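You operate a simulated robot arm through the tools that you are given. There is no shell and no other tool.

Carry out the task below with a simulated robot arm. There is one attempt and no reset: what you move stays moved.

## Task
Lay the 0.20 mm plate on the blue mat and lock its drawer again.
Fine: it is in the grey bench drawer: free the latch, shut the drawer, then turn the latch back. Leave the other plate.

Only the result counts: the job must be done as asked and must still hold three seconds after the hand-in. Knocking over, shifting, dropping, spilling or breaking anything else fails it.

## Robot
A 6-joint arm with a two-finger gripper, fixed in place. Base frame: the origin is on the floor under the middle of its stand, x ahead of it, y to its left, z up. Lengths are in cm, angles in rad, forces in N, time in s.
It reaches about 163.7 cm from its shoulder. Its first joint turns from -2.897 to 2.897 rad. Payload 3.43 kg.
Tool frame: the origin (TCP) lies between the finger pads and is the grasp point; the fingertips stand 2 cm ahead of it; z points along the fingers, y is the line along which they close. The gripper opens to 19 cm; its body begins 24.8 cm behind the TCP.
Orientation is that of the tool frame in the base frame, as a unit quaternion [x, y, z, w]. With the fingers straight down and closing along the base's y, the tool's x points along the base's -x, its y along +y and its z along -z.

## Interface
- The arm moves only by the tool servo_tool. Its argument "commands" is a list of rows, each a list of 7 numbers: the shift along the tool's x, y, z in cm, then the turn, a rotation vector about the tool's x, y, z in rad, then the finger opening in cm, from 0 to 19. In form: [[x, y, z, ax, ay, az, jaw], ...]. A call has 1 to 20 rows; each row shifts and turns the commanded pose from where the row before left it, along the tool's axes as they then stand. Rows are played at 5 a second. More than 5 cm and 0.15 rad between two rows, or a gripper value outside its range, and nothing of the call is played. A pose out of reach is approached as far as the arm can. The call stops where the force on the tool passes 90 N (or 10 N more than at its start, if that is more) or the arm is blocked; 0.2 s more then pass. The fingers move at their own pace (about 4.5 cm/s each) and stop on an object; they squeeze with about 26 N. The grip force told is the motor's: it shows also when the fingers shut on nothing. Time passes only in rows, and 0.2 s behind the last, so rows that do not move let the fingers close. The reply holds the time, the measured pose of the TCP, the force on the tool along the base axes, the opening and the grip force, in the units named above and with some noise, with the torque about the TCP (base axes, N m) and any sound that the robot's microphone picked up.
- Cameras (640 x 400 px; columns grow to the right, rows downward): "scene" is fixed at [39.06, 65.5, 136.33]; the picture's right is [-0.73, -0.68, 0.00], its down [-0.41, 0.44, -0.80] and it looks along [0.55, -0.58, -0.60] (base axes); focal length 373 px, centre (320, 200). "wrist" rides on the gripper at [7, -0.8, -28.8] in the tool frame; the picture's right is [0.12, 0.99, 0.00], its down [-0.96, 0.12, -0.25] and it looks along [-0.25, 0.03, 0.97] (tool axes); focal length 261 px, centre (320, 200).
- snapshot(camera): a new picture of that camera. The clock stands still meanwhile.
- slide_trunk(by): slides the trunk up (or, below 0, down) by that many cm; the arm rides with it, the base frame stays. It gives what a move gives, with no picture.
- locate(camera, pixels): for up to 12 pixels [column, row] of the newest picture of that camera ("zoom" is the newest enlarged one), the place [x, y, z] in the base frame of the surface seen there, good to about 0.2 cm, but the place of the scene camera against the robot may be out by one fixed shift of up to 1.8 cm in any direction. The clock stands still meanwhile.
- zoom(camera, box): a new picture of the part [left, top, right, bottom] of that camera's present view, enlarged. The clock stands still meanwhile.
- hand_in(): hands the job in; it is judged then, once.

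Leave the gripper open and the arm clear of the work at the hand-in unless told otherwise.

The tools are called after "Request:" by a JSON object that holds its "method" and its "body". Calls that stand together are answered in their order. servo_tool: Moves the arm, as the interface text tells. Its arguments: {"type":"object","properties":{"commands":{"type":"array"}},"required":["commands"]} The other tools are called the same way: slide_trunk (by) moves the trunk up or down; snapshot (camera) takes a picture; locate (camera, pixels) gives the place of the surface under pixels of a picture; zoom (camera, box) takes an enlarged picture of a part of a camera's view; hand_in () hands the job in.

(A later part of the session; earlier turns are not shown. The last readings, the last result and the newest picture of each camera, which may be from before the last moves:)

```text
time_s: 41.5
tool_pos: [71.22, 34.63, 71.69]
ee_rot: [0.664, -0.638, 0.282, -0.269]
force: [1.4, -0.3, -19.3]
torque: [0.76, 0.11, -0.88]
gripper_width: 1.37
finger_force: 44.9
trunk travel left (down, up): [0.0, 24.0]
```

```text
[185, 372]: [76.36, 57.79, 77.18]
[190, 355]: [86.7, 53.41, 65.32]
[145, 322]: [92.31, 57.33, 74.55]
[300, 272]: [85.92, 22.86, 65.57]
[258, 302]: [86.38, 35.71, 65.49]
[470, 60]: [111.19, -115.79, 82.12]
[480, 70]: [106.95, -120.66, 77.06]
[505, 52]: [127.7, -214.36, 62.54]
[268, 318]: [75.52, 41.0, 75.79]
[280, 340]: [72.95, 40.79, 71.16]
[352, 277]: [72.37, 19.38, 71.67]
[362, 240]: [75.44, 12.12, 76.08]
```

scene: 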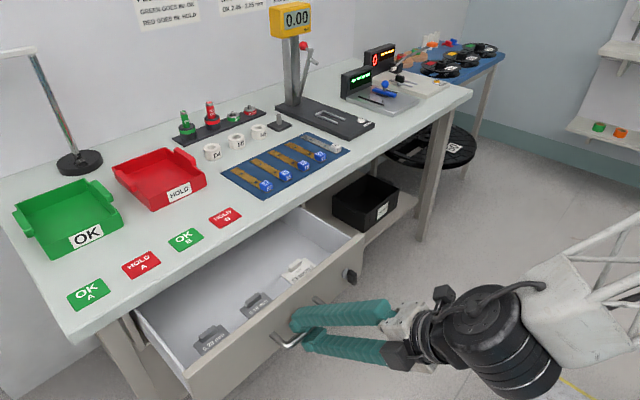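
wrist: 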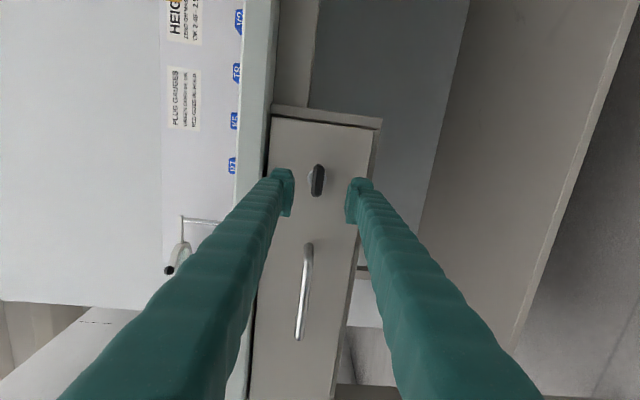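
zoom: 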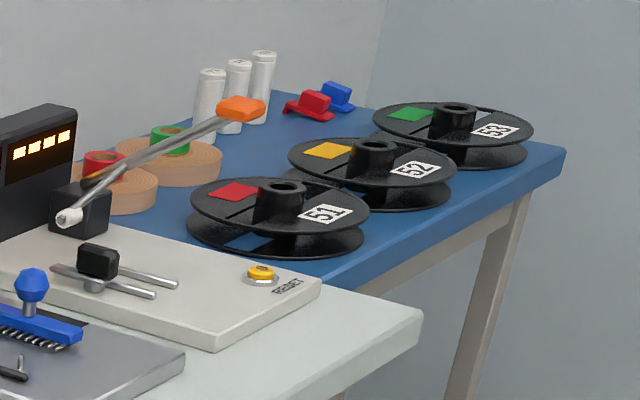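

The far blue surface is a table top; the mat is the one on the bench. The plate's grip is at about (88, 47.4, 68) in robot coordinates. I open the fingers and back off the handle up along the tool axis.

Request:
{"method": "servo_tool", "body": {"commands": [[0, 0, 0, 0, 0, 0, 3.6], [0, 0, 0, 0, 0, 0, 3.6], [0, 0, -1.5, 0, 0, 0, 3.6], [0, 0, -2, 0, 0, 0, 3.6], [0, 0, -2.5, 0, 0, 0, 3.6], [0, 0, -2.5, 0, 0, 0, 3.6]]}}

Request:
{"method": "snapshot", "body": {"camera": "scene"}}

```text
time_s: 43.0
tool_pos: [65.21, 34.65, 77.77]
ee_rot: [0.664, -0.637, 0.282, -0.27]
force: [0.2, 0.6, -0.3]
torque: [-0.03, -0.03, -0.03]
gripper_width: 3.6
finger_force: 0.0
trunk travel left (down, up): [0.0, 24.0]
```

```text
taken
```

scene: 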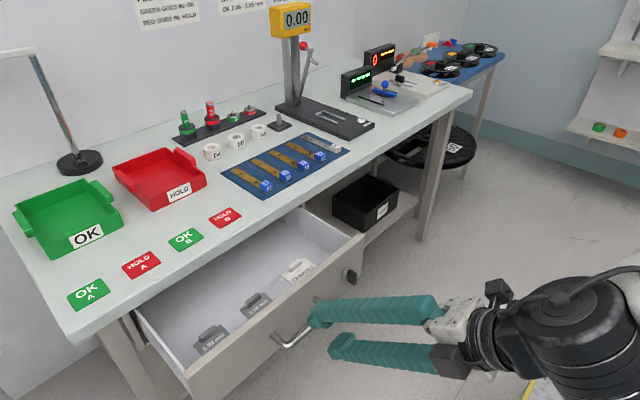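

The drawer stayed put. I rise 12 cm and pitch the tool to straight down.

Request:
{"method": "servo_tool", "body": {"commands": [[0.09, -2.15, -2.09, 0, 0, 0, 5], [0.09, -2.15, -2.09, 0, 0, 0, 5], [0.09, -2.15, -2.09, 0, 0, 0, 5], [0.09, -2.15, -2.09, 0, 0, 0, 5], [0, 0, 0, -0.131, 0, 0, 5], [0, 0, 0, -0.131, 0, 0, 5], [0, 0, 0, -0.131, 0, 0, 5], [0, 0, 0, -0.131, 0, 0, 5], [0, 0, 0, -0.131, 0, 0, 5], [0, 0, 0, -0.114, 0, 0, 5]]}}

```text
time_s: 45.1
tool_pos: [64.91, 34.8, 89.92]
ee_rot: [0.717, -0.697, 0.022, -0.001]
force: [-0.1, -0.1, 1.7]
torque: [0.08, -0.19, 0.01]
gripper_width: 4.98
finger_force: 0.1
trunk travel left (down, up): [0.0, 24.0]
```

Nearly straight down at (65, 34.8, 90). Before moving over the drawer I check where the lamp (pole at (60,110), head at (15,50)) stands, to keep the arm clear of it.

Request:
{"method": "locate", "body": {"camera": "scene", "pixels": [[80, 160], [60, 110], [38, 60], [32, 50], [15, 51], [3, 53], [65, 215], [160, 180], [90, 290], [141, 263]]}}

Request:
{"method": "servo_tool", "body": {"commands": [[-2.1, -3.17, -0.33, -0.033, -0.029, 0.027, 5], [-2.1, -3.17, -0.33, 0, 0, 0, 5], [-2.1, -3.17, -0.33, 0, 0, 0, 5]]}}

```text
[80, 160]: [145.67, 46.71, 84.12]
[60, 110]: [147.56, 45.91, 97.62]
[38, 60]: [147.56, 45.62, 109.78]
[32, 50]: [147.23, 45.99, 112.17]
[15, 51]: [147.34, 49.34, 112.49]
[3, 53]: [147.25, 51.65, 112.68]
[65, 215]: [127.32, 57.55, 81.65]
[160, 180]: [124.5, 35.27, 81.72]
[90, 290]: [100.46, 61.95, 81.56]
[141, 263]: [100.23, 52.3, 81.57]
```

```text
time_s: 46.0
tool_pos: [74.47, 41.01, 90.68]
ee_rot: [0.708, -0.706, 0.0, 0.0]
force: [-0.5, 0.5, 1.1]
torque: [0.12, -0.18, 0.01]
gripper_width: 5.01
finger_force: 0.0
trunk travel left (down, up): [0.0, 24.0]
```

The lamp stands far back at x≈147. I go on to about (83, 47, 91) and look down with the wrist camera.

Request:
{"method": "servo_tool", "body": {"commands": [[-2, -2.85, 0, 0, 0, 0, 5], [-2, -2.85, 0, 0, 0, 0, 5], [-2, -2.85, 0, 0, 0, 0, 5]]}}

Request:
{"method": "snapshot", "body": {"camera": "wrist"}}

Request:
{"method": "zoom", "body": {"camera": "wrist", "box": [240, 110, 400, 220]}}

```text
time_s: 46.8
tool_pos: [83.14, 47.09, 90.6]
ee_rot: [0.708, -0.706, 0.0, -0.001]
force: [-0.1, -0.4, 1.2]
torque: [0.1, -0.16, 0.0]
gripper_width: 5.0
finger_force: 0.1
trunk travel left (down, up): [0.0, 24.0]
```

```text
taken
```

wrist: 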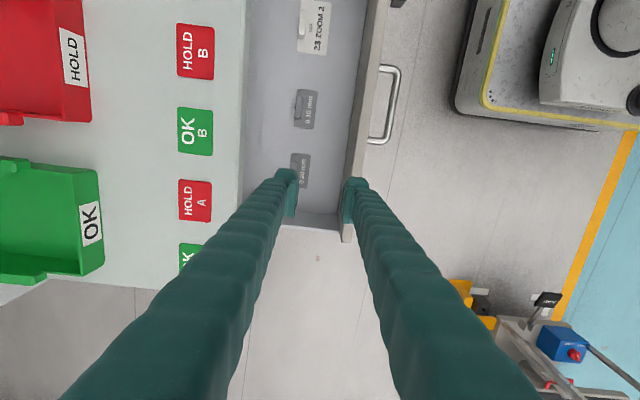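

```text
3.64 times, centred on (320, 165) of wrist
```

zoom: 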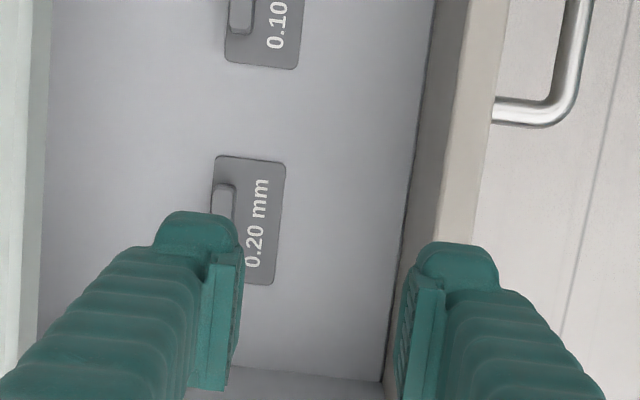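

The "0.20 mm" plate is below left of the fingers, its grip at enlarged (225,200). I locate plate corners and the drawer walls.

Request:
{"method": "locate", "body": {"camera": "zoom", "pixels": [[226, 190], [228, 205], [218, 158], [284, 166], [272, 283], [255, 200], [240, 20], [270, 30], [400, 200], [450, 150], [45, 150], [330, 385]]}}

```text
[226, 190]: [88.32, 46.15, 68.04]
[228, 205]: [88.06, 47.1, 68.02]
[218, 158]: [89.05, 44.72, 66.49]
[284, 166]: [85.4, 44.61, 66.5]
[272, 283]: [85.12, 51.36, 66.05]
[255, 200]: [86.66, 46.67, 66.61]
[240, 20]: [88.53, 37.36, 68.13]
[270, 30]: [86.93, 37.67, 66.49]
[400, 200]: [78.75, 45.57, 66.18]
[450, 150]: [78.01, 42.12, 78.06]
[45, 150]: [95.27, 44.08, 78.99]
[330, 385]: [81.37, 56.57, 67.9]
```

The grip tab is at (88.2, 48.0), top z≈68.05; the plate's top is at 66.5. I centre over it and lower to z≈75.6 with the fingers 4 cm open.

Request:
{"method": "servo_tool", "body": {"commands": [[-0.45, -2.53, 0, 0, 0, 0, 4], [-0.45, -2.53, 0, 0, 0, 0, 4], [0, 0, 3, 0, 0, 0, 4], [0, 0, 3, 0, 0, 0, 4], [0, 0, 3, 0, 0, 0, 4], [0, 0, 3, 0, 0, 0, 4], [0, 0, 3, 0, 0, 0, 4]]}}

Request:
{"method": "zoom", "body": {"camera": "wrist", "box": [240, 110, 400, 220]}}

Request:
{"method": "zoom", "body": {"camera": "scene", "box": [150, 250, 300, 370]}}

```text
time_s: 48.4
tool_pos: [88.1, 47.92, 75.63]
ee_rot: [0.708, -0.706, 0.001, 0.001]
force: [-0.3, -0.4, -0.2]
torque: [0.02, -0.04, -0.04]
gripper_width: 4.01
finger_force: 0.0
trunk travel left (down, up): [0.0, 24.0]
```

```text
3.64 times, centred on (320, 165) of wrist
```

zoom: 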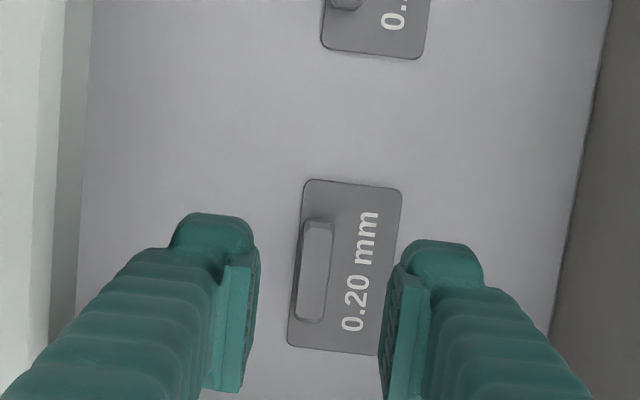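

```text
3.33 times, centred on (225, 310) of scene
```

zoom: 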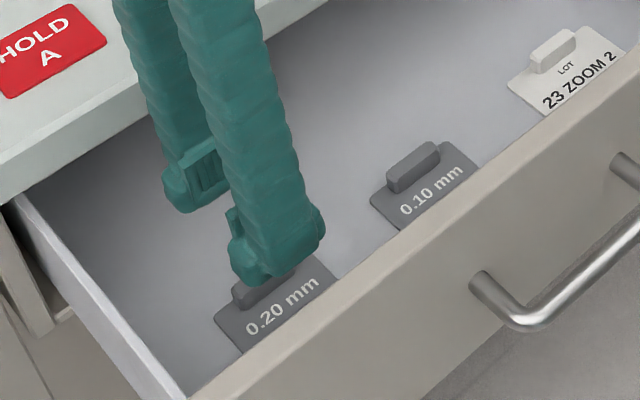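

The tab lies between the fingers. I enlarge the wrist view again and locate the tab exactly.

Request:
{"method": "zoom", "body": {"camera": "wrist", "box": [240, 110, 400, 220]}}

Request:
{"method": "locate", "body": {"camera": "zoom", "pixels": [[318, 230], [312, 310], [315, 270], [306, 270], [328, 270], [305, 183], [400, 190], [289, 343], [376, 353], [350, 220]]}}

```text
3.64 times, centred on (320, 165) of wrist
```

zoom: 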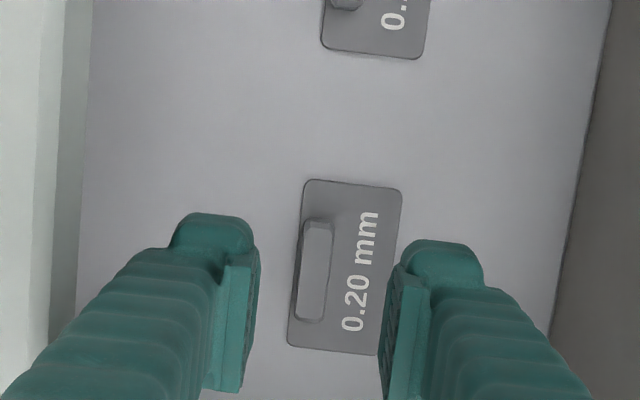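

```text
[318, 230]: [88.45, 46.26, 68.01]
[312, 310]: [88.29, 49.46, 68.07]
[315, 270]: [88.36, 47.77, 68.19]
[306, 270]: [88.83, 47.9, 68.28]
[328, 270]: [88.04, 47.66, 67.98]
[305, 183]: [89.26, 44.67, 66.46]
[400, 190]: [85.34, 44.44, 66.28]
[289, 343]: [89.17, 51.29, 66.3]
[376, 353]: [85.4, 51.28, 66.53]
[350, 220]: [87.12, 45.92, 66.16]
```

The tab is centred at (88.4, 47.9) with its top at z 68.1; the plate is 3.9 × 6.8 cm. I shift 0.3 cm in x, descend to z≈68.9 and close.

Request:
{"method": "servo_tool", "body": {"commands": [[0, -0.3, 2, 0, 0, 0, 4], [0, 0, 2, 0, 0, 0, 4], [0, 0, 1.5, 0, 0, 0, 4], [0, 0, 0.7, 0, 0, 0, 4], [0, 0, 0.5, 0, 0, 0, 4]]}}

Request:
{"method": "zoom", "body": {"camera": "wrist", "box": [240, 110, 400, 220]}}

```text
time_s: 49.5
tool_pos: [88.5, 48.05, 69.05]
ee_rot: [0.708, -0.706, 0.001, 0.0]
force: [-0.2, 1.1, 0.6]
torque: [0.0, -0.02, 0.01]
gripper_width: 3.99
finger_force: 0.0
trunk travel left (down, up): [0.0, 24.0]
```

```text
3.64 times, centred on (320, 165) of wrist
```

zoom: 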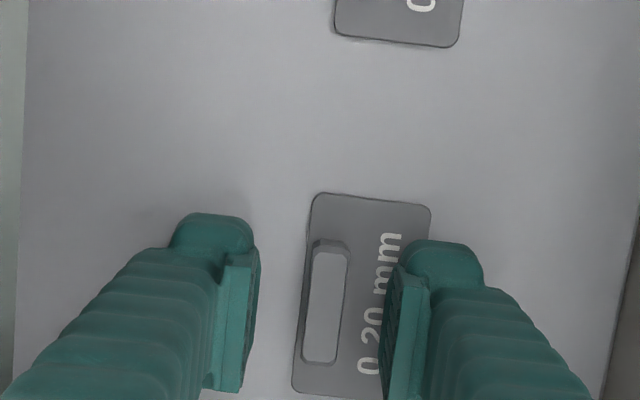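

The tab is centred between the pads. I lower a last 0.2 cm and close on it.

Request:
{"method": "servo_tool", "body": {"commands": [[0, 0, 0.2, 0, 0, 0, 4], [0, 0, 0, 0, 0, 0, 0], [0, 0, 0, 0, 0, 0, 0], [0, 0, 0, 0, 0, 0, 0], [0, 0, 0, 0, 0, 0, 0], [0, 0, 0, 0, 0, 0, 0]]}}

Request:
{"method": "zoom", "body": {"camera": "wrist", "box": [240, 110, 400, 220]}}

```text
time_s: 51.0
tool_pos: [88.42, 48.19, 69.58]
ee_rot: [0.708, -0.706, 0.002, -0.004]
force: [2.3, 2.0, 75.9]
torque: [0.03, 0.07, -0.03]
gripper_width: 0.6
finger_force: 25.8
trunk travel left (down, up): [0.0, 24.0]
```

```text
3.64 times, centred on (320, 165) of wrist
```

zoom: 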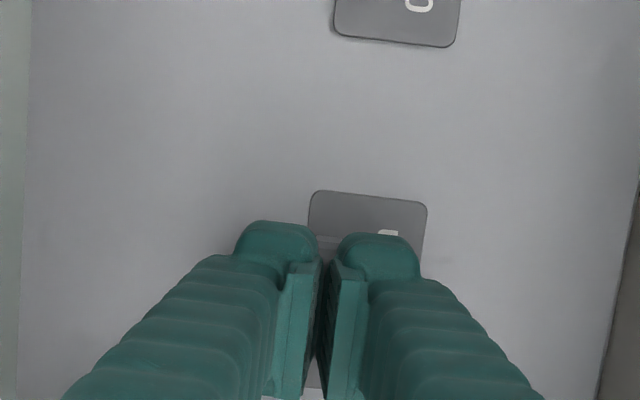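

The reply shows 76 N upward and a width of only 0.6 cm, so something presses from below. I look at the situation before moving.

Request:
{"method": "zoom", "body": {"camera": "scene", "box": [170, 290, 260, 360]}}

Request:
{"method": "zoom", "body": {"camera": "wrist", "box": [290, 150, 360, 220]}}

```text
5.71 times, centred on (215, 325) of scene
```

zoom: 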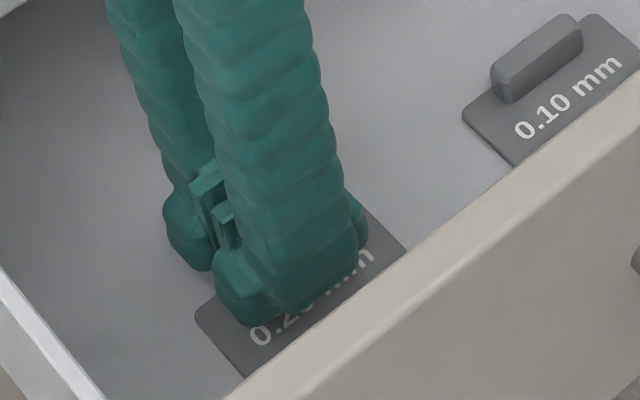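

```text
5.71 times, centred on (325, 185) of wrist
```

zoom: 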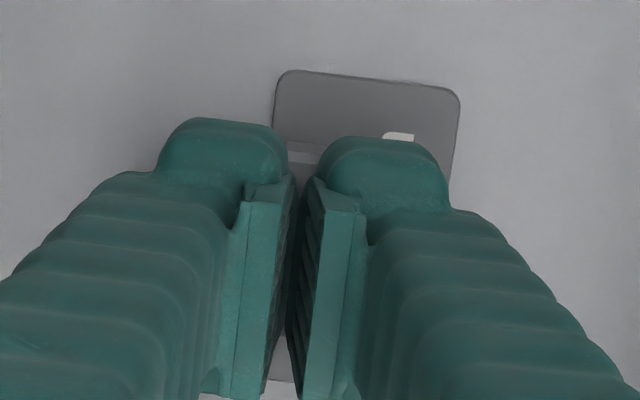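

The pads are around the tab but the arm is pushed up 0.7 cm from its commanded height. I relieve it by raising 0.7 cm with the fingers kept closed, then read again.

Request:
{"method": "servo_tool", "body": {"commands": [[0, 0, -0.35, 0, 0, 0, 0], [0, 0, -0.35, 0, 0, 0, 0], [0, 0, 0, 0, 0, 0, 0]]}}

```text
time_s: 51.8
tool_pos: [88.42, 48.13, 69.6]
ee_rot: [0.708, -0.706, 0.0, 0.0]
force: [1.0, 5.6, 46.4]
torque: [0.12, 0.13, -0.04]
gripper_width: 0.6
finger_force: 25.1
trunk travel left (down, up): [0.0, 24.0]
```

Still 46 N with the height unchanged. I raise another 0.5 cm.

Request:
{"method": "servo_tool", "body": {"commands": [[0, 0, -0.25, 0, 0, 0, 0], [0, 0, -0.25, 0, 0, 0, 0], [0, 0, 0, 0, 0, 0, 0]]}}

Request:
{"method": "zoom", "body": {"camera": "scene", "box": [170, 290, 260, 360]}}

```text
time_s: 52.5
tool_pos: [88.4, 47.95, 69.87]
ee_rot: [0.707, -0.707, 0.0, 0.002]
force: [-1.0, 0.7, 3.3]
torque: [-0.01, 0.06, 0.0]
gripper_width: 0.0
finger_force: 26.1
trunk travel left (down, up): [0.0, 24.0]
```

```text
5.71 times, centred on (215, 325) of scene
```

zoom: 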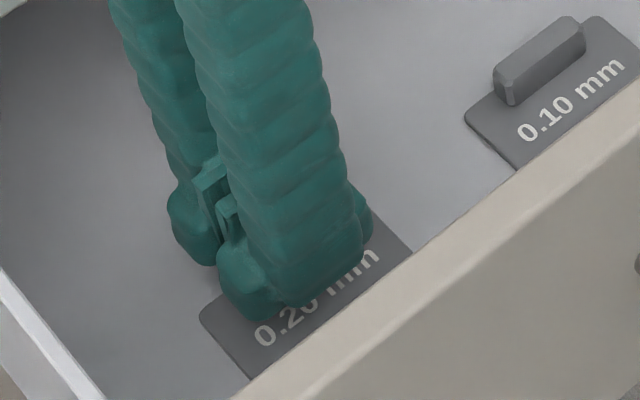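

The fingers slipped off the top of the tab (width 0 now), so they were too high or rode up its bevel. I rise 1.5 cm, reopen to 4 cm and look again at plate and tab.

Request:
{"method": "servo_tool", "body": {"commands": [[0, 0, -0.7, 0, 0, 0, 0], [0, 0, -0.8, 0, 0, 0, 0], [0, 0, 0, 0, 0, 0, 4], [0, 0, 0, 0, 0, 0, 4], [0, 0, 0, 0, 0, 0, 4]]}}

Request:
{"method": "zoom", "body": {"camera": "wrist", "box": [260, 130, 380, 220]}}

Request:
{"method": "locate", "body": {"camera": "zoom", "pixels": [[320, 190], [316, 260], [310, 330], [300, 260], [335, 260], [310, 150], [420, 150], [250, 190], [430, 205], [280, 120]]}}

```text
time_s: 53.8
tool_pos: [88.5, 48.08, 71.31]
ee_rot: [0.708, -0.707, 0.002, 0.001]
force: [-0.5, 0.1, -0.4]
torque: [-0.03, -0.01, 0.01]
gripper_width: 4.02
finger_force: 0.0
trunk travel left (down, up): [0.0, 24.0]
```

```text
4.44 times, centred on (320, 175) of wrist
```

zoom: 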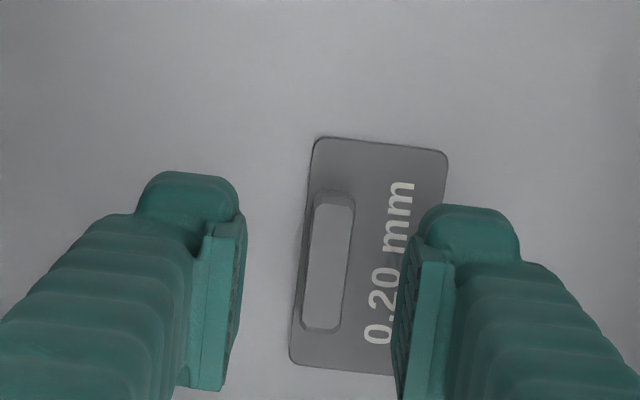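

```text
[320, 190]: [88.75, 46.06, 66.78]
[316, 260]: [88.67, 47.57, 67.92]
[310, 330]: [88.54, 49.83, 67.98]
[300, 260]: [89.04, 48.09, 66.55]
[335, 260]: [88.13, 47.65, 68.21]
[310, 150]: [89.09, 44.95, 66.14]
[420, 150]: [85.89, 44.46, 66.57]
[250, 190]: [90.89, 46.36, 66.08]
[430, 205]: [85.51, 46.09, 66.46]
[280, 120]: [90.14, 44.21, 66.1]
```

The tab is still at (88.4, 47.9), unmoved. I go down again, this time feeling for the plate in small steps: first to z≈68.8.

Request:
{"method": "servo_tool", "body": {"commands": [[0, 0, 1.2, 0, 0, 0, 4], [0, 0, 1.0, 0, 0, 0, 4], [0, 0, 0.3, 0, 0, 0, 4], [0, 0, 0, 0, 0, 0, 4]]}}

Request:
{"method": "servo_tool", "body": {"commands": [[0, 0, 0.15, 0, 0, 0, 4], [0, 0, 0, 0, 0, 0, 4]]}}

Request:
{"method": "servo_tool", "body": {"commands": [[0, 0, 0.15, 0, 0, 0, 4], [0, 0, 0, 0, 0, 0, 4]]}}

```text
time_s: 54.8
tool_pos: [88.49, 48.11, 69.01]
ee_rot: [0.707, -0.707, 0.0, 0.0]
force: [-0.2, -0.3, -0.5]
torque: [0.0, -0.02, 0.03]
gripper_width: 4.02
finger_force: 0.0
trunk travel left (down, up): [0.0, 24.0]
```

```text
time_s: 55.4
tool_pos: [88.45, 47.91, 68.97]
ee_rot: [0.708, -0.706, 0.0, 0.0]
force: [0.6, 0.5, 0.7]
torque: [0.0, -0.02, 0.01]
gripper_width: 4.02
finger_force: 0.1
trunk travel left (down, up): [0.0, 24.0]
```

```text
time_s: 56.0
tool_pos: [88.43, 47.98, 68.59]
ee_rot: [0.708, -0.706, 0.0, 0.0]
force: [-0.2, -0.5, -0.4]
torque: [0.0, -0.03, 0.01]
gripper_width: 4.01
finger_force: 0.0
trunk travel left (down, up): [0.0, 24.0]
```

No contact at z≈68.6. I feel further down in 0.15 cm steps.

Request:
{"method": "servo_tool", "body": {"commands": [[0, 0, 0.15, 0, 0, 0, 4], [0, 0, 0, 0, 0, 0, 4]]}}

Request:
{"method": "servo_tool", "body": {"commands": [[0, 0, 0.12, 0, 0, 0, 4], [0, 0, 0, 0, 0, 0, 4]]}}

```text
time_s: 56.5
tool_pos: [88.54, 48.03, 68.44]
ee_rot: [0.708, -0.706, 0.001, 0.002]
force: [0.1, 0.0, 0.1]
torque: [0.0, -0.03, 0.01]
gripper_width: 4.02
finger_force: 0.2
trunk travel left (down, up): [0.0, 24.0]
```

```text
time_s: 57.1
tool_pos: [88.48, 48.03, 68.39]
ee_rot: [0.707, -0.707, 0.0, 0.001]
force: [-1.1, -0.2, -0.4]
torque: [-0.03, 0.01, -0.01]
gripper_width: 4.01
finger_force: 0.0
trunk travel left (down, up): [0.0, 24.0]
```

Still no contact. Two more small steps.

Request:
{"method": "servo_tool", "body": {"commands": [[0, 0, 0.12, 0, 0, 0, 4], [0, 0, 0, 0, 0, 0, 4]]}}

Request:
{"method": "servo_tool", "body": {"commands": [[0, 0, 0.12, 0, 0, 0, 4], [0, 0, 0, 0, 0, 0, 4]]}}

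Request:
{"method": "zoom", "body": {"camera": "scene", "box": [170, 290, 260, 360]}}

```text
time_s: 57.8
tool_pos: [88.48, 47.97, 68.37]
ee_rot: [-0.707, 0.707, 0.0, -0.001]
force: [0.0, -1.0, 6.2]
torque: [0.01, 0.25, 0.03]
gripper_width: 4.04
finger_force: 0.1
trunk travel left (down, up): [0.0, 24.0]
```

```text
time_s: 58.4
tool_pos: [88.34, 48.06, 68.39]
ee_rot: [-0.707, 0.707, 0.0, 0.0]
force: [1.2, -1.8, 15.5]
torque: [-0.02, 0.44, 0.01]
gripper_width: 4.0
finger_force: 0.0
trunk travel left (down, up): [0.0, 24.0]
```

```text
5.71 times, centred on (215, 325) of scene
```

zoom: 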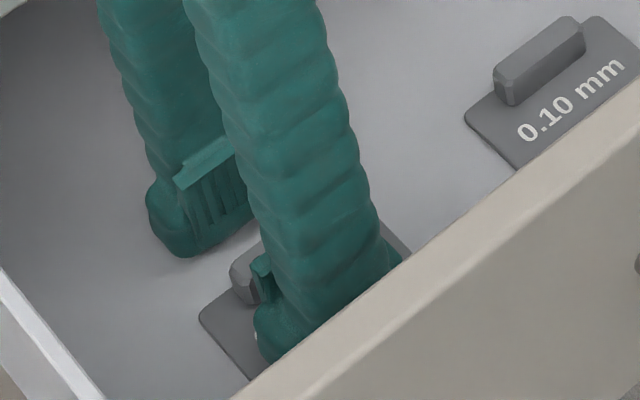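

The front fingertip touches the plate at TCP z≈68.4 (15 N, torque confirms the front finger), so the tips are indeed 2 cm ahead. I ease up 0.3 cm so that the tips just clear the plate, and close to 2 cm first.

Request:
{"method": "servo_tool", "body": {"commands": [[0, 0, -0.3, 0, 0, 0, 4], [0, 0, 0, 0, 0, 0, 2.2], [0, 0, 0, 0, 0, 0, 2.2], [0, 0, 0, 0, 0, 0, 2.2]]}}

Request:
{"method": "zoom", "body": {"camera": "wrist", "box": [270, 140, 370, 220]}}

Request:
{"method": "zoom", "body": {"camera": "scene", "box": [180, 300, 240, 350]}}

```text
time_s: 59.4
tool_pos: [88.33, 48.14, 68.47]
ee_rot: [0.708, -0.706, 0.001, 0.0]
force: [0.6, 0.2, 0.8]
torque: [0.0, 0.02, -0.02]
gripper_width: 2.19
finger_force: 0.0
trunk travel left (down, up): [0.0, 24.0]
```

```text
5.00 times, centred on (320, 180) of wrist
```

zoom: 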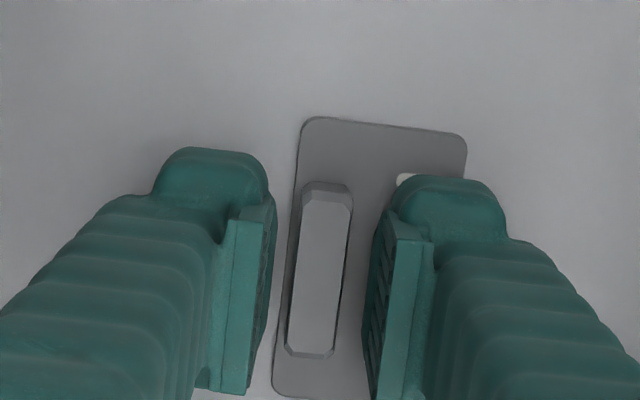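

```text
8.00 times, centred on (210, 325) of scene
```

zoom: 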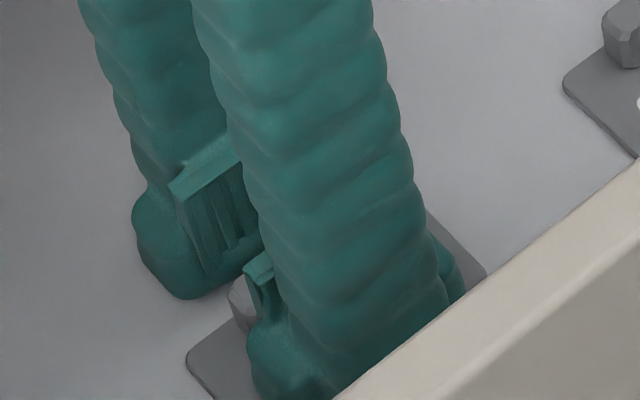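

Both pads stand beside the tab with its full height between them. Now I close fully.

Request:
{"method": "servo_tool", "body": {"commands": [[0, 0, 0, 0, 0, 0, 0], [0, 0, 0, 0, 0, 0, 0], [0, 0, 0, 0, 0, 0, 0]]}}

Request:
{"method": "zoom", "body": {"camera": "wrist", "box": [270, 140, 370, 220]}}

```text
time_s: 60.1
tool_pos: [88.35, 48.08, 68.45]
ee_rot: [0.708, -0.706, 0.0, 0.0]
force: [-1.0, -0.9, -0.2]
torque: [-0.01, -0.01, 0.0]
gripper_width: 1.01
finger_force: 25.5
trunk travel left (down, up): [0.0, 24.0]
```

```text
5.00 times, centred on (320, 180) of wrist
```

zoom: 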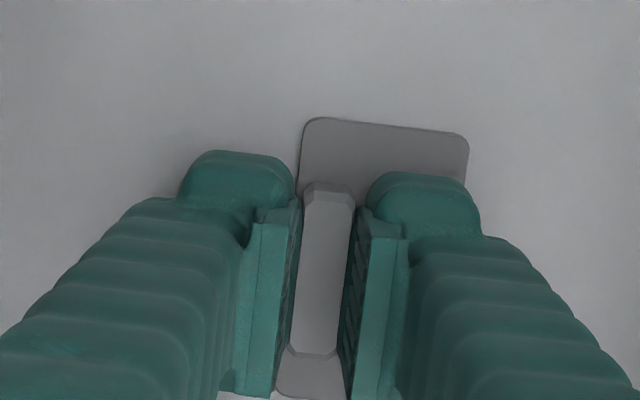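

Width 1.01 cm with no vertical load: a proper grip on the tab. I lift 2 cm and check.

Request:
{"method": "servo_tool", "body": {"commands": [[0, 0, -0.5, 0, 0, 0, 0], [0, 0, -0.7, 0, 0, 0, 0], [0, 0, -0.8, 0, 0, 0, 0]]}}

Request:
{"method": "zoom", "body": {"camera": "wrist", "box": [270, 140, 370, 220]}}

Request:
{"method": "zoom", "body": {"camera": "scene", "box": [170, 280, 260, 350]}}

```text
time_s: 61.0
tool_pos: [88.39, 48.09, 70.55]
ee_rot: [0.707, -0.707, 0.001, 0.001]
force: [-0.2, -0.4, -0.2]
torque: [0.01, 0.02, 0.0]
gripper_width: 1.01
finger_force: 25.6
trunk travel left (down, up): [0.0, 24.0]
```

```text
5.00 times, centred on (320, 180) of wrist
```

zoom: 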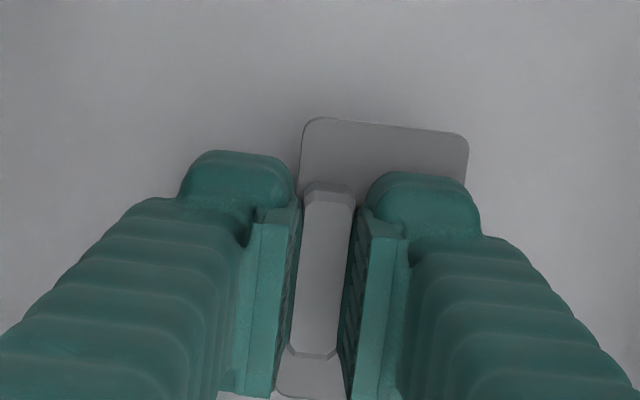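

```text
5.71 times, centred on (215, 315) of scene
```

zoom: 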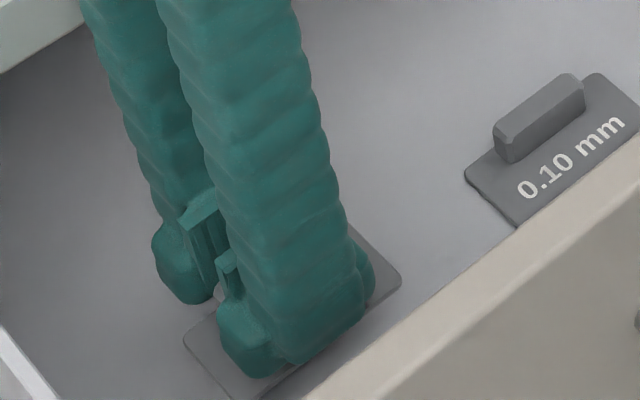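

The plate is held and lifted off the drawer floor. I raise it straight up to about z 95, well above the bench top.

Request:
{"method": "servo_tool", "body": {"commands": [[0, 0, -2, 0, 0, 0, 0], [0, 0, -3, 0, 0, 0, 0], [0, 0, -3, 0, 0, 0, 0], [0, 0, -3, 0, 0, 0, 0], [0, 0, -3, 0, 0, 0, 0], [0, 0, -3, 0, 0, 0, 0], [0, 0, -3, 0, 0, 0, 0], [0, 0, -3, 0, 0, 0, 0], [0, 0, -3, 0, 0, 0, 0]]}}

Request:
{"method": "snapshot", "body": {"camera": "scene"}}

```text
time_s: 63.0
tool_pos: [88.67, 47.94, 96.63]
ee_rot: [0.707, -0.707, 0.001, -0.002]
force: [-0.1, 0.0, 0.2]
torque: [0.06, -0.03, 0.02]
gripper_width: 1.05
finger_force: 26.1
trunk travel left (down, up): [0.0, 24.0]
```

```text
taken
```

scene: 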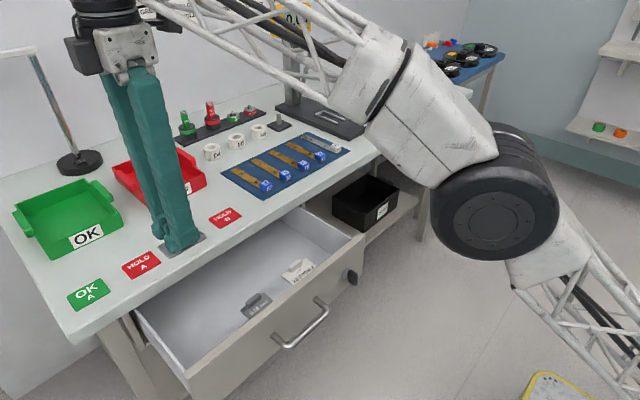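

The plate hangs level in the gripper. I carry it along the bench front toward the mat (y≈12), rising slightly.

Request:
{"method": "servo_tool", "body": {"commands": [[3, 0, -0.7, 0, 0, 0, 0], [4, 0, -0.7, 0, 0, 0, 0], [4, 0, -0.7, 0, 0, 0, 0], [4, 0, -0.7, 0, 0, 0, 0], [4, 0, -0.7, 0, 0, 0, 0], [4, 0, -0.7, 0, 0, 0, 0], [4, 0, -0.7, 0, 0, 0, 0], [4, 0, -0.7, 0, 0, 0, 0], [4, 0, -0.7, 0, 0, 0, 0], [1, 0, 0, 0, 0, 0, 0]]}}

Request:
{"method": "servo_tool", "body": {"commands": [[0, 0, 0, 0, 0, 0.1428, 0], [0, 0, 0, 0, 0, 0.1428, 0], [0, 0, 0, 0, 0, 0.1428, 0], [0, 0, 0, 0, 0, 0.1428, 0], [0, 0, 0, 0, 0, 0.1428, 0], [0, 0, 0, 0, 0, 0.1428, 0], [0, 0, 0, 0, 0, 0.1428, 0], [0, 0, 0, 0, 0, 0.1428, 0], [0, 0, 0, 0, 0, 0.1428, 0], [0, 0, 0, 0, 0, 0.1428, 0], [0, 0, 0, 0, 0, 0.1428, 0]]}}

Request:
{"method": "snapshot", "body": {"camera": "wrist"}}

```text
time_s: 65.2
tool_pos: [88.6, 12.21, 102.72]
ee_rot: [0.708, -0.706, 0.0, 0.002]
force: [0.2, -0.2, 0.5]
torque: [-0.02, 0.03, -0.02]
gripper_width: 1.01
finger_force: 26.2
trunk travel left (down, up): [0.0, 24.0]
```

```text
time_s: 67.5
tool_pos: [88.51, 12.05, 102.78]
ee_rot: [0.0, 1.0, -0.001, 0.0]
force: [-0.9, -0.4, 0.5]
torque: [-0.01, -0.03, -0.01]
gripper_width: 1.01
finger_force: 26.2
trunk travel left (down, up): [0.0, 24.0]
```

```text
taken
```

wrist: 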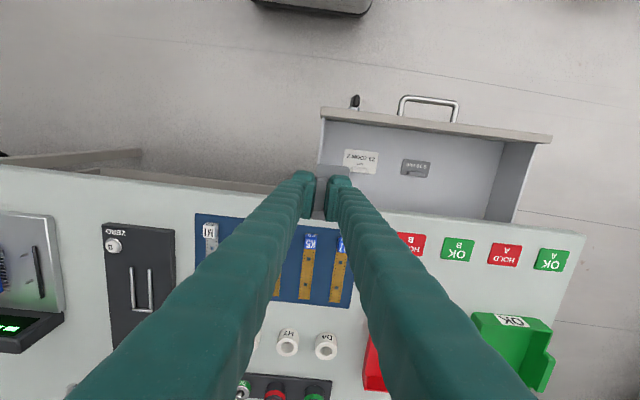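

The mat's K5 and R7 strips are visible between the fingers at (270–350, 220–305). I enlarge and measure their edges.

Request:
{"method": "zoom", "body": {"camera": "wrist", "box": [260, 205, 370, 310]}}

```text
3.81 times, centred on (315, 258) of wrist
```

zoom: 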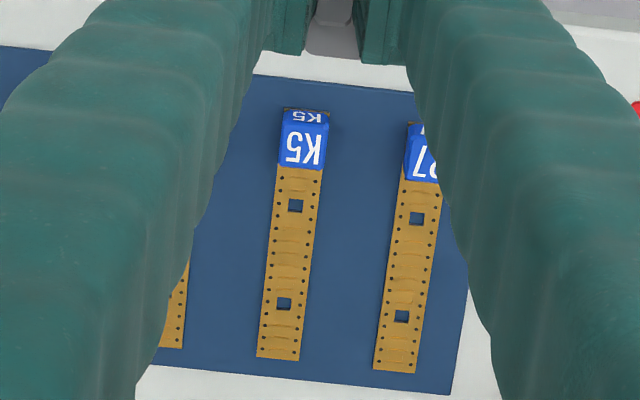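

Request:
{"method": "locate", "body": {"camera": "zoom", "pixels": [[275, 190], [322, 190], [400, 200], [441, 200], [262, 320], [303, 320], [378, 330], [418, 330], [340, 260], [350, 382], [458, 330], [300, 140]]}}

Request:
{"method": "locate", "body": {"camera": "zoom", "pixels": [[257, 357], [299, 360], [374, 369], [415, 373], [188, 262], [182, 347], [280, 165], [325, 168], [257, 78], [350, 84], [285, 365], [440, 350]]}}

```text
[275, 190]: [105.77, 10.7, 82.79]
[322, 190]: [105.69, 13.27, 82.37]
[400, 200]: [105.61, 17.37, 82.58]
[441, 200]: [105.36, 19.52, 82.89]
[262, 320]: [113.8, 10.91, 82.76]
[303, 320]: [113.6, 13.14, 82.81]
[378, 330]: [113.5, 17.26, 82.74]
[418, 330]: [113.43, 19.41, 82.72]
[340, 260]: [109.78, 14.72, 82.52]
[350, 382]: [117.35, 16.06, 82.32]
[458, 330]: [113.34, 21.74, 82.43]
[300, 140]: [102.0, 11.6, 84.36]
```

```text
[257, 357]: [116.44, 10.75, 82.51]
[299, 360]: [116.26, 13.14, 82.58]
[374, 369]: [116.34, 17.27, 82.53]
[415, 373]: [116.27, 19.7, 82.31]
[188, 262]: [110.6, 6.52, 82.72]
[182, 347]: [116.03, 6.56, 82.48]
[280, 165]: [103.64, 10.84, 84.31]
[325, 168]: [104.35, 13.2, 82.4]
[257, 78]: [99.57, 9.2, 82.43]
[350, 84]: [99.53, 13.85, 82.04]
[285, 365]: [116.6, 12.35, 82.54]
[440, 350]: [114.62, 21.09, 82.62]
```

The K5–R7 gap runs from y≈13.2 to 17.3 and the T8–K5 gap from 6.54 to 10.79, so each is about 4.1–4.2 cm wide: enough for the 3.9 cm plate lengthwise between strips. I now measure the plate in the hand.

Request:
{"method": "zoom", "body": {"camera": "wrist", "box": [280, 140, 380, 220]}}

Request:
{"method": "locate", "body": {"camera": "zoom", "pixels": [[200, 130], [345, 130], [185, 190], [350, 160], [270, 150], [300, 200], [340, 180], [195, 250], [185, 155], [348, 145]]}}

```text
5.00 times, centred on (330, 180) of wrist
```

zoom: 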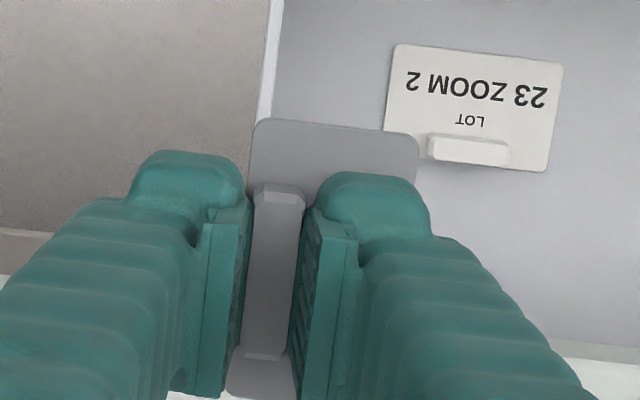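

```text
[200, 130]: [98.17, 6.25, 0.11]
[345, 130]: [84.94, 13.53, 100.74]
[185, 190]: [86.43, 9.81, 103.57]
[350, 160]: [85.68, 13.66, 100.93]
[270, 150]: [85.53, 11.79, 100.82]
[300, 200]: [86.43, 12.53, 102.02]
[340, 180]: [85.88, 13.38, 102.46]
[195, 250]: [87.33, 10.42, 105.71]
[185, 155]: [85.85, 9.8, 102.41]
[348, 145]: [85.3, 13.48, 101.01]
```

I locate the plate's left and right edges, enlarged at about (256,145) and (414,150).

Request:
{"method": "locate", "body": {"camera": "zoom", "pixels": [[254, 150], [257, 150], [260, 150], [411, 160], [414, 160], [417, 160], [270, 123], [330, 127], [400, 136], [262, 390], [240, 380], [290, 395]]}}

```text
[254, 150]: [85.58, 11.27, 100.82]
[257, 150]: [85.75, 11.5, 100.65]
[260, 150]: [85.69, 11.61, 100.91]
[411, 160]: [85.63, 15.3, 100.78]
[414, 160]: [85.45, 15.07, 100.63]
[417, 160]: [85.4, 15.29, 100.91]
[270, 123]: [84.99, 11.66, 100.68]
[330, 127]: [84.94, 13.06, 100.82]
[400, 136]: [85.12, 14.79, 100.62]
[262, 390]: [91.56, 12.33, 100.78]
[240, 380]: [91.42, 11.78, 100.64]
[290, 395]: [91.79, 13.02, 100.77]
```

The plate spans from 0.75 cm right to 3.2 cm left of the TCP in y, centre about +1.2. I take the gap between K5 and R7 (centre y≈15.24) and move to about (110.5, 14.05, 93) above it.

Request:
{"method": "servo_tool", "body": {"commands": [[-3.67, 0.335, 0, 0, 0, 0, 0], [-3.67, 0.335, 0.6, 0, 0, 0, 0], [-3.67, 0.335, 2, 0, 0, 0, 0], [-3.67, 0.335, 2.4, 0, 0, 0, 0], [-3.67, 0.335, 2.4, 0, 0, 0, 0], [-3.67, 0.335, 2.4, 0, 0, 0, 0]]}}

Request:
{"method": "snapshot", "body": {"camera": "wrist"}}

Request:
{"method": "zoom", "body": {"camera": "scene", "box": [200, 90, 360, 210]}}

```text
time_s: 69.0
tool_pos: [106.39, 13.62, 89.65]
ee_rot: [-0.001, 1.0, 0.0, 0.003]
force: [-1.1, 0.1, 0.2]
torque: [0.03, -0.19, 0.0]
gripper_width: 1.03
finger_force: 26.2
out of reach, approached as far as the arm can: row 2, 3, 4, 5, 6
trunk travel left (down, up): [0.0, 24.0]
```

```text
taken
```

wrist: 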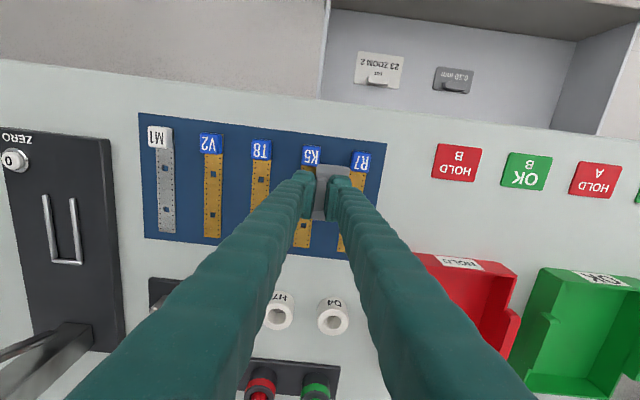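

```text
3.33 times, centred on (280, 150) of scene
```

zoom: 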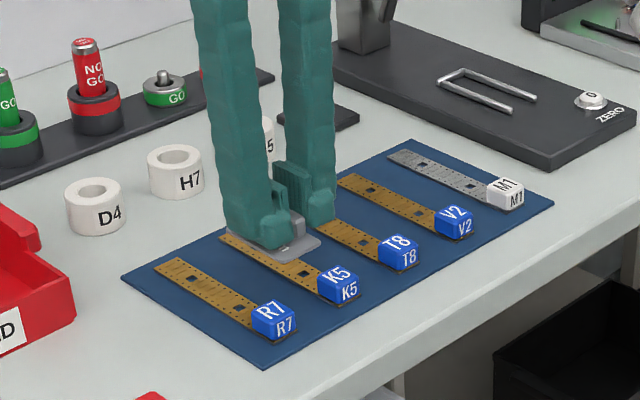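

The arm stopped short at (106.4, 13.6, 89.7), out of reach with the trunk low. I slide the trunk up 12 cm, which gives more reach over the bench.

Request:
{"method": "slide_trunk", "body": {"by": 12}}

Request:
{"method": "servo_tool", "body": {"commands": [[-1.4, 0.15, 2, 0, 0, 0, 0], [-1.4, 0.15, 2, 0, 0, 0, 0], [-1.3, 0.14, 2, 0, 0, 0, 0], [0, 0, 2, 0, 0, 0, 0]]}}

```text
time_s: 70.5
tool_pos: [106.29, 13.55, 101.59]
ee_rot: [-0.001, 1.0, 0.0, 0.002]
force: [0.4, 0.6, -0.1]
torque: [-0.02, -0.03, -0.04]
gripper_width: 0.99
finger_force: 26.3
trunk travel left (down, up): [-12.0, 12.0]
```

```text
time_s: 71.5
tool_pos: [110.49, 14.11, 93.43]
ee_rot: [-0.001, 1.0, 0.0, 0.001]
force: [0.2, -0.4, -1.0]
torque: [-0.01, 0.13, 0.0]
gripper_width: 1.0
finger_force: 26.2
trunk travel left (down, up): [-12.0, 12.0]
```

Now reachable: (110.5, 14.1, 93.4). I lower to about z 88 and check the alignment in both cameras.

Request:
{"method": "servo_tool", "body": {"commands": [[0, 0, 2, 0, 0, 0, 0], [0, 0, 2, 0, 0, 0, 0], [0, 0, 1.4, 0, 0, 0, 0], [0, 0, 0, 0, 0, 0, 0]]}}

Request:
{"method": "zoom", "body": {"camera": "scene", "box": [210, 120, 330, 205]}}

Request:
{"method": "zoom", "body": {"camera": "wrist", "box": [250, 100, 400, 220]}}

```text
time_s: 72.5
tool_pos: [110.41, 14.13, 88.3]
ee_rot: [-0.001, 1.0, 0.0, 0.001]
force: [-0.8, 0.1, 0.7]
torque: [0.02, -0.01, 0.02]
gripper_width: 1.01
finger_force: 26.3
trunk travel left (down, up): [-12.0, 12.0]
```

```text
4.71 times, centred on (270, 162) of scene
```

zoom: 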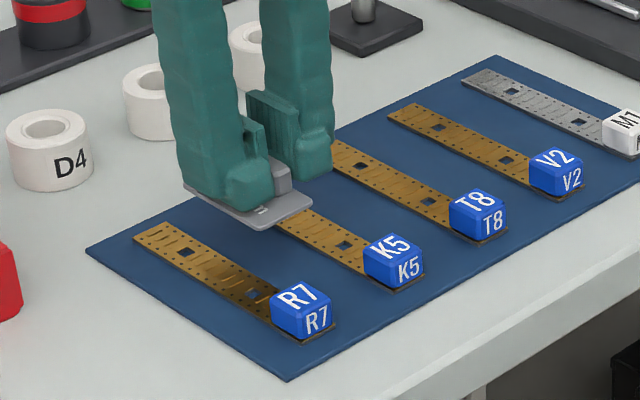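

```text
3.33 times, centred on (325, 160) of wrist
```

zoom: 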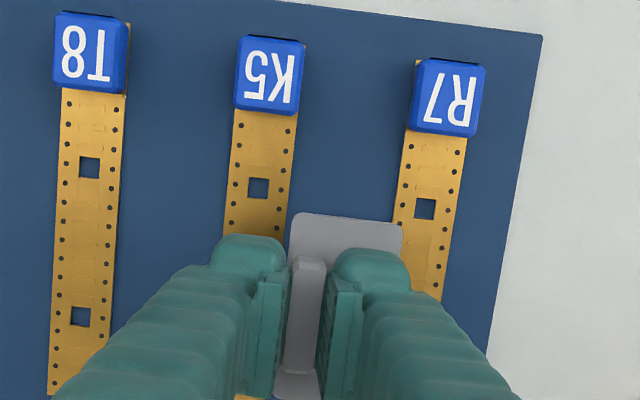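

The wrist view shows the plate hanging between K5 and R7. I locate the strip edges and plate edges in this view for the final centring.

Request:
{"method": "locate", "body": {"camera": "zoom", "pixels": [[285, 215], [295, 130], [288, 190], [405, 160], [399, 200], [396, 225], [293, 240], [400, 245], [340, 160], [340, 216], [290, 215], [394, 215]]}}

Request:
{"method": "locate", "body": {"camera": "zoom", "pixels": [[291, 250], [296, 250], [402, 255], [405, 255], [286, 200], [291, 200], [397, 205], [402, 205], [440, 285], [460, 180], [228, 200], [62, 200]]}}

```text
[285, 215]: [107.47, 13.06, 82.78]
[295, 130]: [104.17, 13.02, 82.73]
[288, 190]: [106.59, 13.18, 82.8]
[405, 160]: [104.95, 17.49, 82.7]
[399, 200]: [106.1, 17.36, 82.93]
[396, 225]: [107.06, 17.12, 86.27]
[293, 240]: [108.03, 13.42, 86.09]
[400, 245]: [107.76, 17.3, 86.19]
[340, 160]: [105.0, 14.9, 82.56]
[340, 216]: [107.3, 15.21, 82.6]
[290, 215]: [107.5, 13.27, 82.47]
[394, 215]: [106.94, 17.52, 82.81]
```

```text
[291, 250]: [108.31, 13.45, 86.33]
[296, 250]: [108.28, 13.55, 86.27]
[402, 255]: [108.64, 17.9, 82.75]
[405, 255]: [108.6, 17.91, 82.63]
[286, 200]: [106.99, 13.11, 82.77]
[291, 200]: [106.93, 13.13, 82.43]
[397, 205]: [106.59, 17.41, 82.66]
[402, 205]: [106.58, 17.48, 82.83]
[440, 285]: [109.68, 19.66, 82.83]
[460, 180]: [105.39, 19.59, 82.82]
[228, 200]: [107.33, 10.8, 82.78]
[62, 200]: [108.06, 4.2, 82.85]
```

The gap runs from 13.18 to 17.38 and the plate from about 13.38 to 17.33, so it is within 0.07 cm of centre. I shift −0.06 cm and lower to just above the mat (z≈85.3).

Request:
{"method": "servo_tool", "body": {"commands": [[0, -0.06, 1, 0, 0, 0, 0], [0, 0, 1, 0, 0, 0, 0], [0, 0, 0.7, 0, 0, 0, 0], [0, 0, 0.3, 0, 0, 0, 0], [0, 0, 0, 0, 0, 0, 0]]}}

Request:
{"method": "zoom", "body": {"camera": "wrist", "box": [260, 120, 390, 220]}}

Request:
{"method": "locate", "body": {"camera": "zoom", "pixels": [[270, 175], [280, 175], [405, 190], [415, 190], [290, 215], [410, 225], [340, 150], [345, 200], [250, 150], [440, 170]]}}

```text
time_s: 73.7
tool_pos: [110.44, 14.08, 85.24]
ee_rot: [-0.001, 1.0, 0.0, 0.002]
force: [-0.9, 0.1, -0.4]
torque: [0.0, -0.01, 0.0]
gripper_width: 1.02
finger_force: 25.9
trunk travel left (down, up): [-12.0, 12.0]
```

```text
4.00 times, centred on (325, 170) of wrist
```

zoom: 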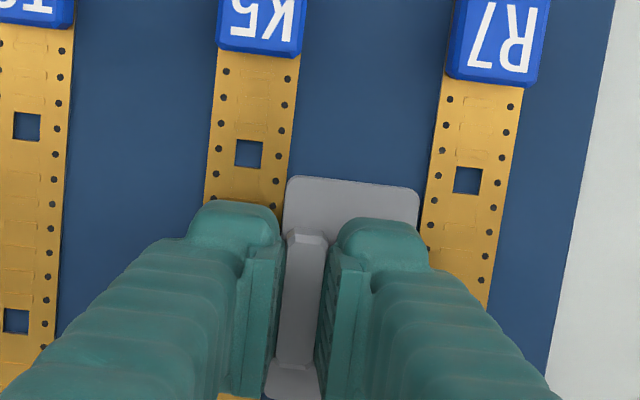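

```text
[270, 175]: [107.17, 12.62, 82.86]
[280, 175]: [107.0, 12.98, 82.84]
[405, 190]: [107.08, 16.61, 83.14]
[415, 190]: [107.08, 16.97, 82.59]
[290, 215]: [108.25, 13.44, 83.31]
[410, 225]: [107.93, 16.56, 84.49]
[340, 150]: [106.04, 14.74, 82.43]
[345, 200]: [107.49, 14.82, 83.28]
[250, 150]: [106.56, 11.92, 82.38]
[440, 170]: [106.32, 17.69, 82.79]
```

The plate is about 0.4 cm above the mat. I enlarge more to compare plate edges and strip edges.

Request:
{"method": "zoom", "body": {"camera": "wrist", "box": [315, 145, 375, 195]}}

Request:
{"method": "locate", "body": {"camera": "zoom", "pixels": [[120, 200], [130, 240], [440, 260], [450, 260], [460, 260], [470, 260], [480, 260], [490, 260], [120, 260], [110, 260], [130, 260], [140, 260]]}}

Request:
{"method": "zoom", "body": {"camera": "scene", "box": [220, 140, 300, 195]}}

```text
8.00 times, centred on (345, 170) of wrist
```

zoom: 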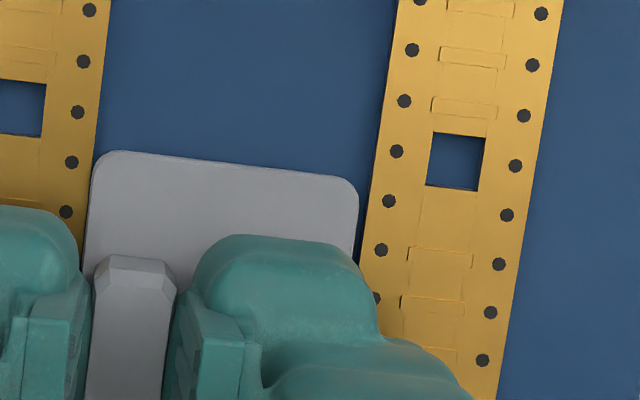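

```text
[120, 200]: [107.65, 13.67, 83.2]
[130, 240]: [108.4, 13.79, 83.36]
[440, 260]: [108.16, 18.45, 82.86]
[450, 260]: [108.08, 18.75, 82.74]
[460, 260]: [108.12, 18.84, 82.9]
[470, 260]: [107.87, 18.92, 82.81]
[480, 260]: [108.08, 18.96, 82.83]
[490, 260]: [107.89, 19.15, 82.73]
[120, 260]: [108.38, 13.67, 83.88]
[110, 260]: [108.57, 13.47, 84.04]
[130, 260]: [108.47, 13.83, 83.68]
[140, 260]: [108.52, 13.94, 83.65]
```

```text
7.27 times, centred on (260, 168) of scene
```

zoom: 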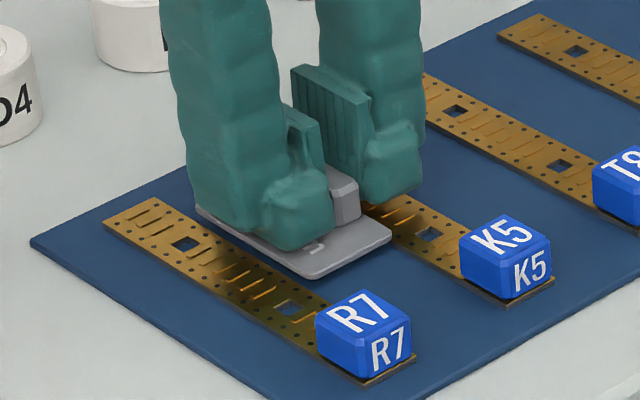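

In the ×8 view the plate's left edge (col 90) lines up with K5's edge while about 0.25 cm remains on the R7 side (358→370 px). I shift +0.12 cm in y and lower in small steps until it touches.

Request:
{"method": "servo_tool", "body": {"commands": [[0, 0.12, 0, 0, 0, 0, 0], [0, 0, 0.1, 0, 0, 0, 0], [0, 0, 0, 0, 0, 0, 0]]}}

Request:
{"method": "zoom", "body": {"camera": "wrist", "box": [315, 145, 375, 195]}}

```text
time_s: 74.5
tool_pos: [110.36, 14.13, 84.99]
ee_rot: [-0.001, 1.0, 0.0, 0.001]
force: [-0.5, -0.8, 0.7]
torque: [0.04, -0.01, -0.02]
gripper_width: 1.0
finger_force: 26.2
trunk travel left (down, up): [-12.0, 12.0]
```

```text
8.00 times, centred on (345, 170) of wrist
```

zoom: 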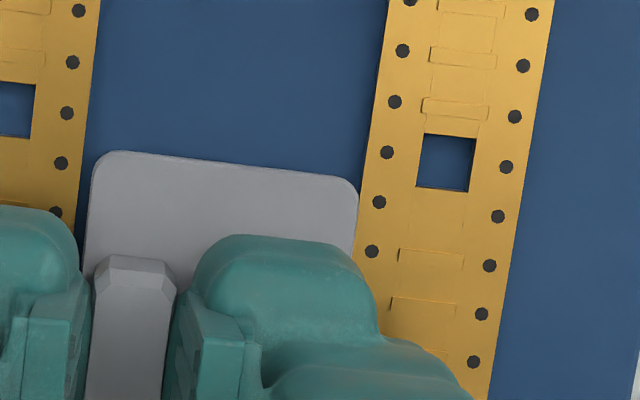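

Now the margins match on both sides (about 0.13 cm each). I lower in 0.1 cm steps, feeling for the mat.

Request:
{"method": "servo_tool", "body": {"commands": [[0, 0, 0.1, 0, 0, 0, 0], [0, 0, 0, 0, 0, 0, 0]]}}

Request:
{"method": "servo_tool", "body": {"commands": [[0, 0, 0.1, 0, 0, 0, 0], [0, 0, 0, 0, 0, 0, 0]]}}

```text
time_s: 75.0
tool_pos: [110.45, 14.11, 84.93]
ee_rot: [-0.001, 1.0, 0.0, 0.003]
force: [0.2, 0.1, -0.1]
torque: [0.0, -0.02, 0.04]
gripper_width: 1.02
finger_force: 26.2
trunk travel left (down, up): [-12.0, 12.0]
```

```text
time_s: 75.7
tool_pos: [110.42, 14.05, 84.94]
ee_rot: [-0.001, 1.0, 0.0, 0.001]
force: [0.6, 0.4, -0.1]
torque: [0.02, 0.01, 0.01]
gripper_width: 1.03
finger_force: 26.0
trunk travel left (down, up): [-12.0, 12.0]
```

Still no load. I go on with 0.1 cm steps.

Request:
{"method": "servo_tool", "body": {"commands": [[0, 0, 0.1, 0, 0, 0, 0], [0, 0, 0, 0, 0, 0, 0]]}}

Request:
{"method": "servo_tool", "body": {"commands": [[0, 0, 0.1, 0, 0, 0, 0], [0, 0, 0, 0, 0, 0, 0]]}}

Request:
{"method": "zoom", "body": {"camera": "scene", "box": [220, 140, 300, 195]}}

```text
time_s: 76.2
tool_pos: [110.44, 14.12, 84.76]
ee_rot: [-0.001, 1.0, 0.0, 0.002]
force: [0.4, 0.0, -0.3]
torque: [0.01, 0.05, 0.0]
gripper_width: 1.01
finger_force: 26.5
trunk travel left (down, up): [-12.0, 12.0]
```

```text
time_s: 76.8
tool_pos: [110.48, 14.05, 84.75]
ee_rot: [-0.001, 1.0, 0.0, 0.001]
force: [-0.3, 0.1, 0.2]
torque: [0.03, 0.03, 0.03]
gripper_width: 1.02
finger_force: 26.1
trunk travel left (down, up): [-12.0, 12.0]
```

```text
7.27 times, centred on (260, 168) of scene
```

zoom: 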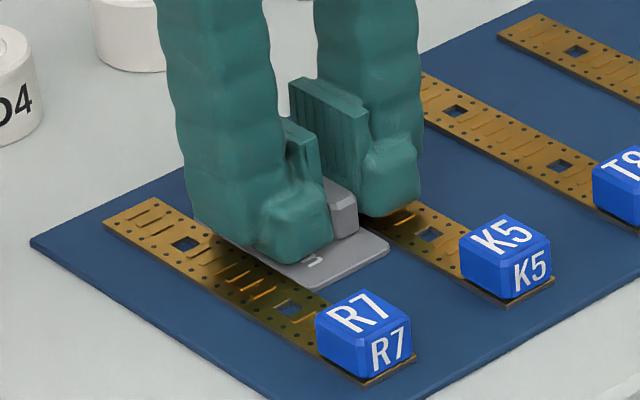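

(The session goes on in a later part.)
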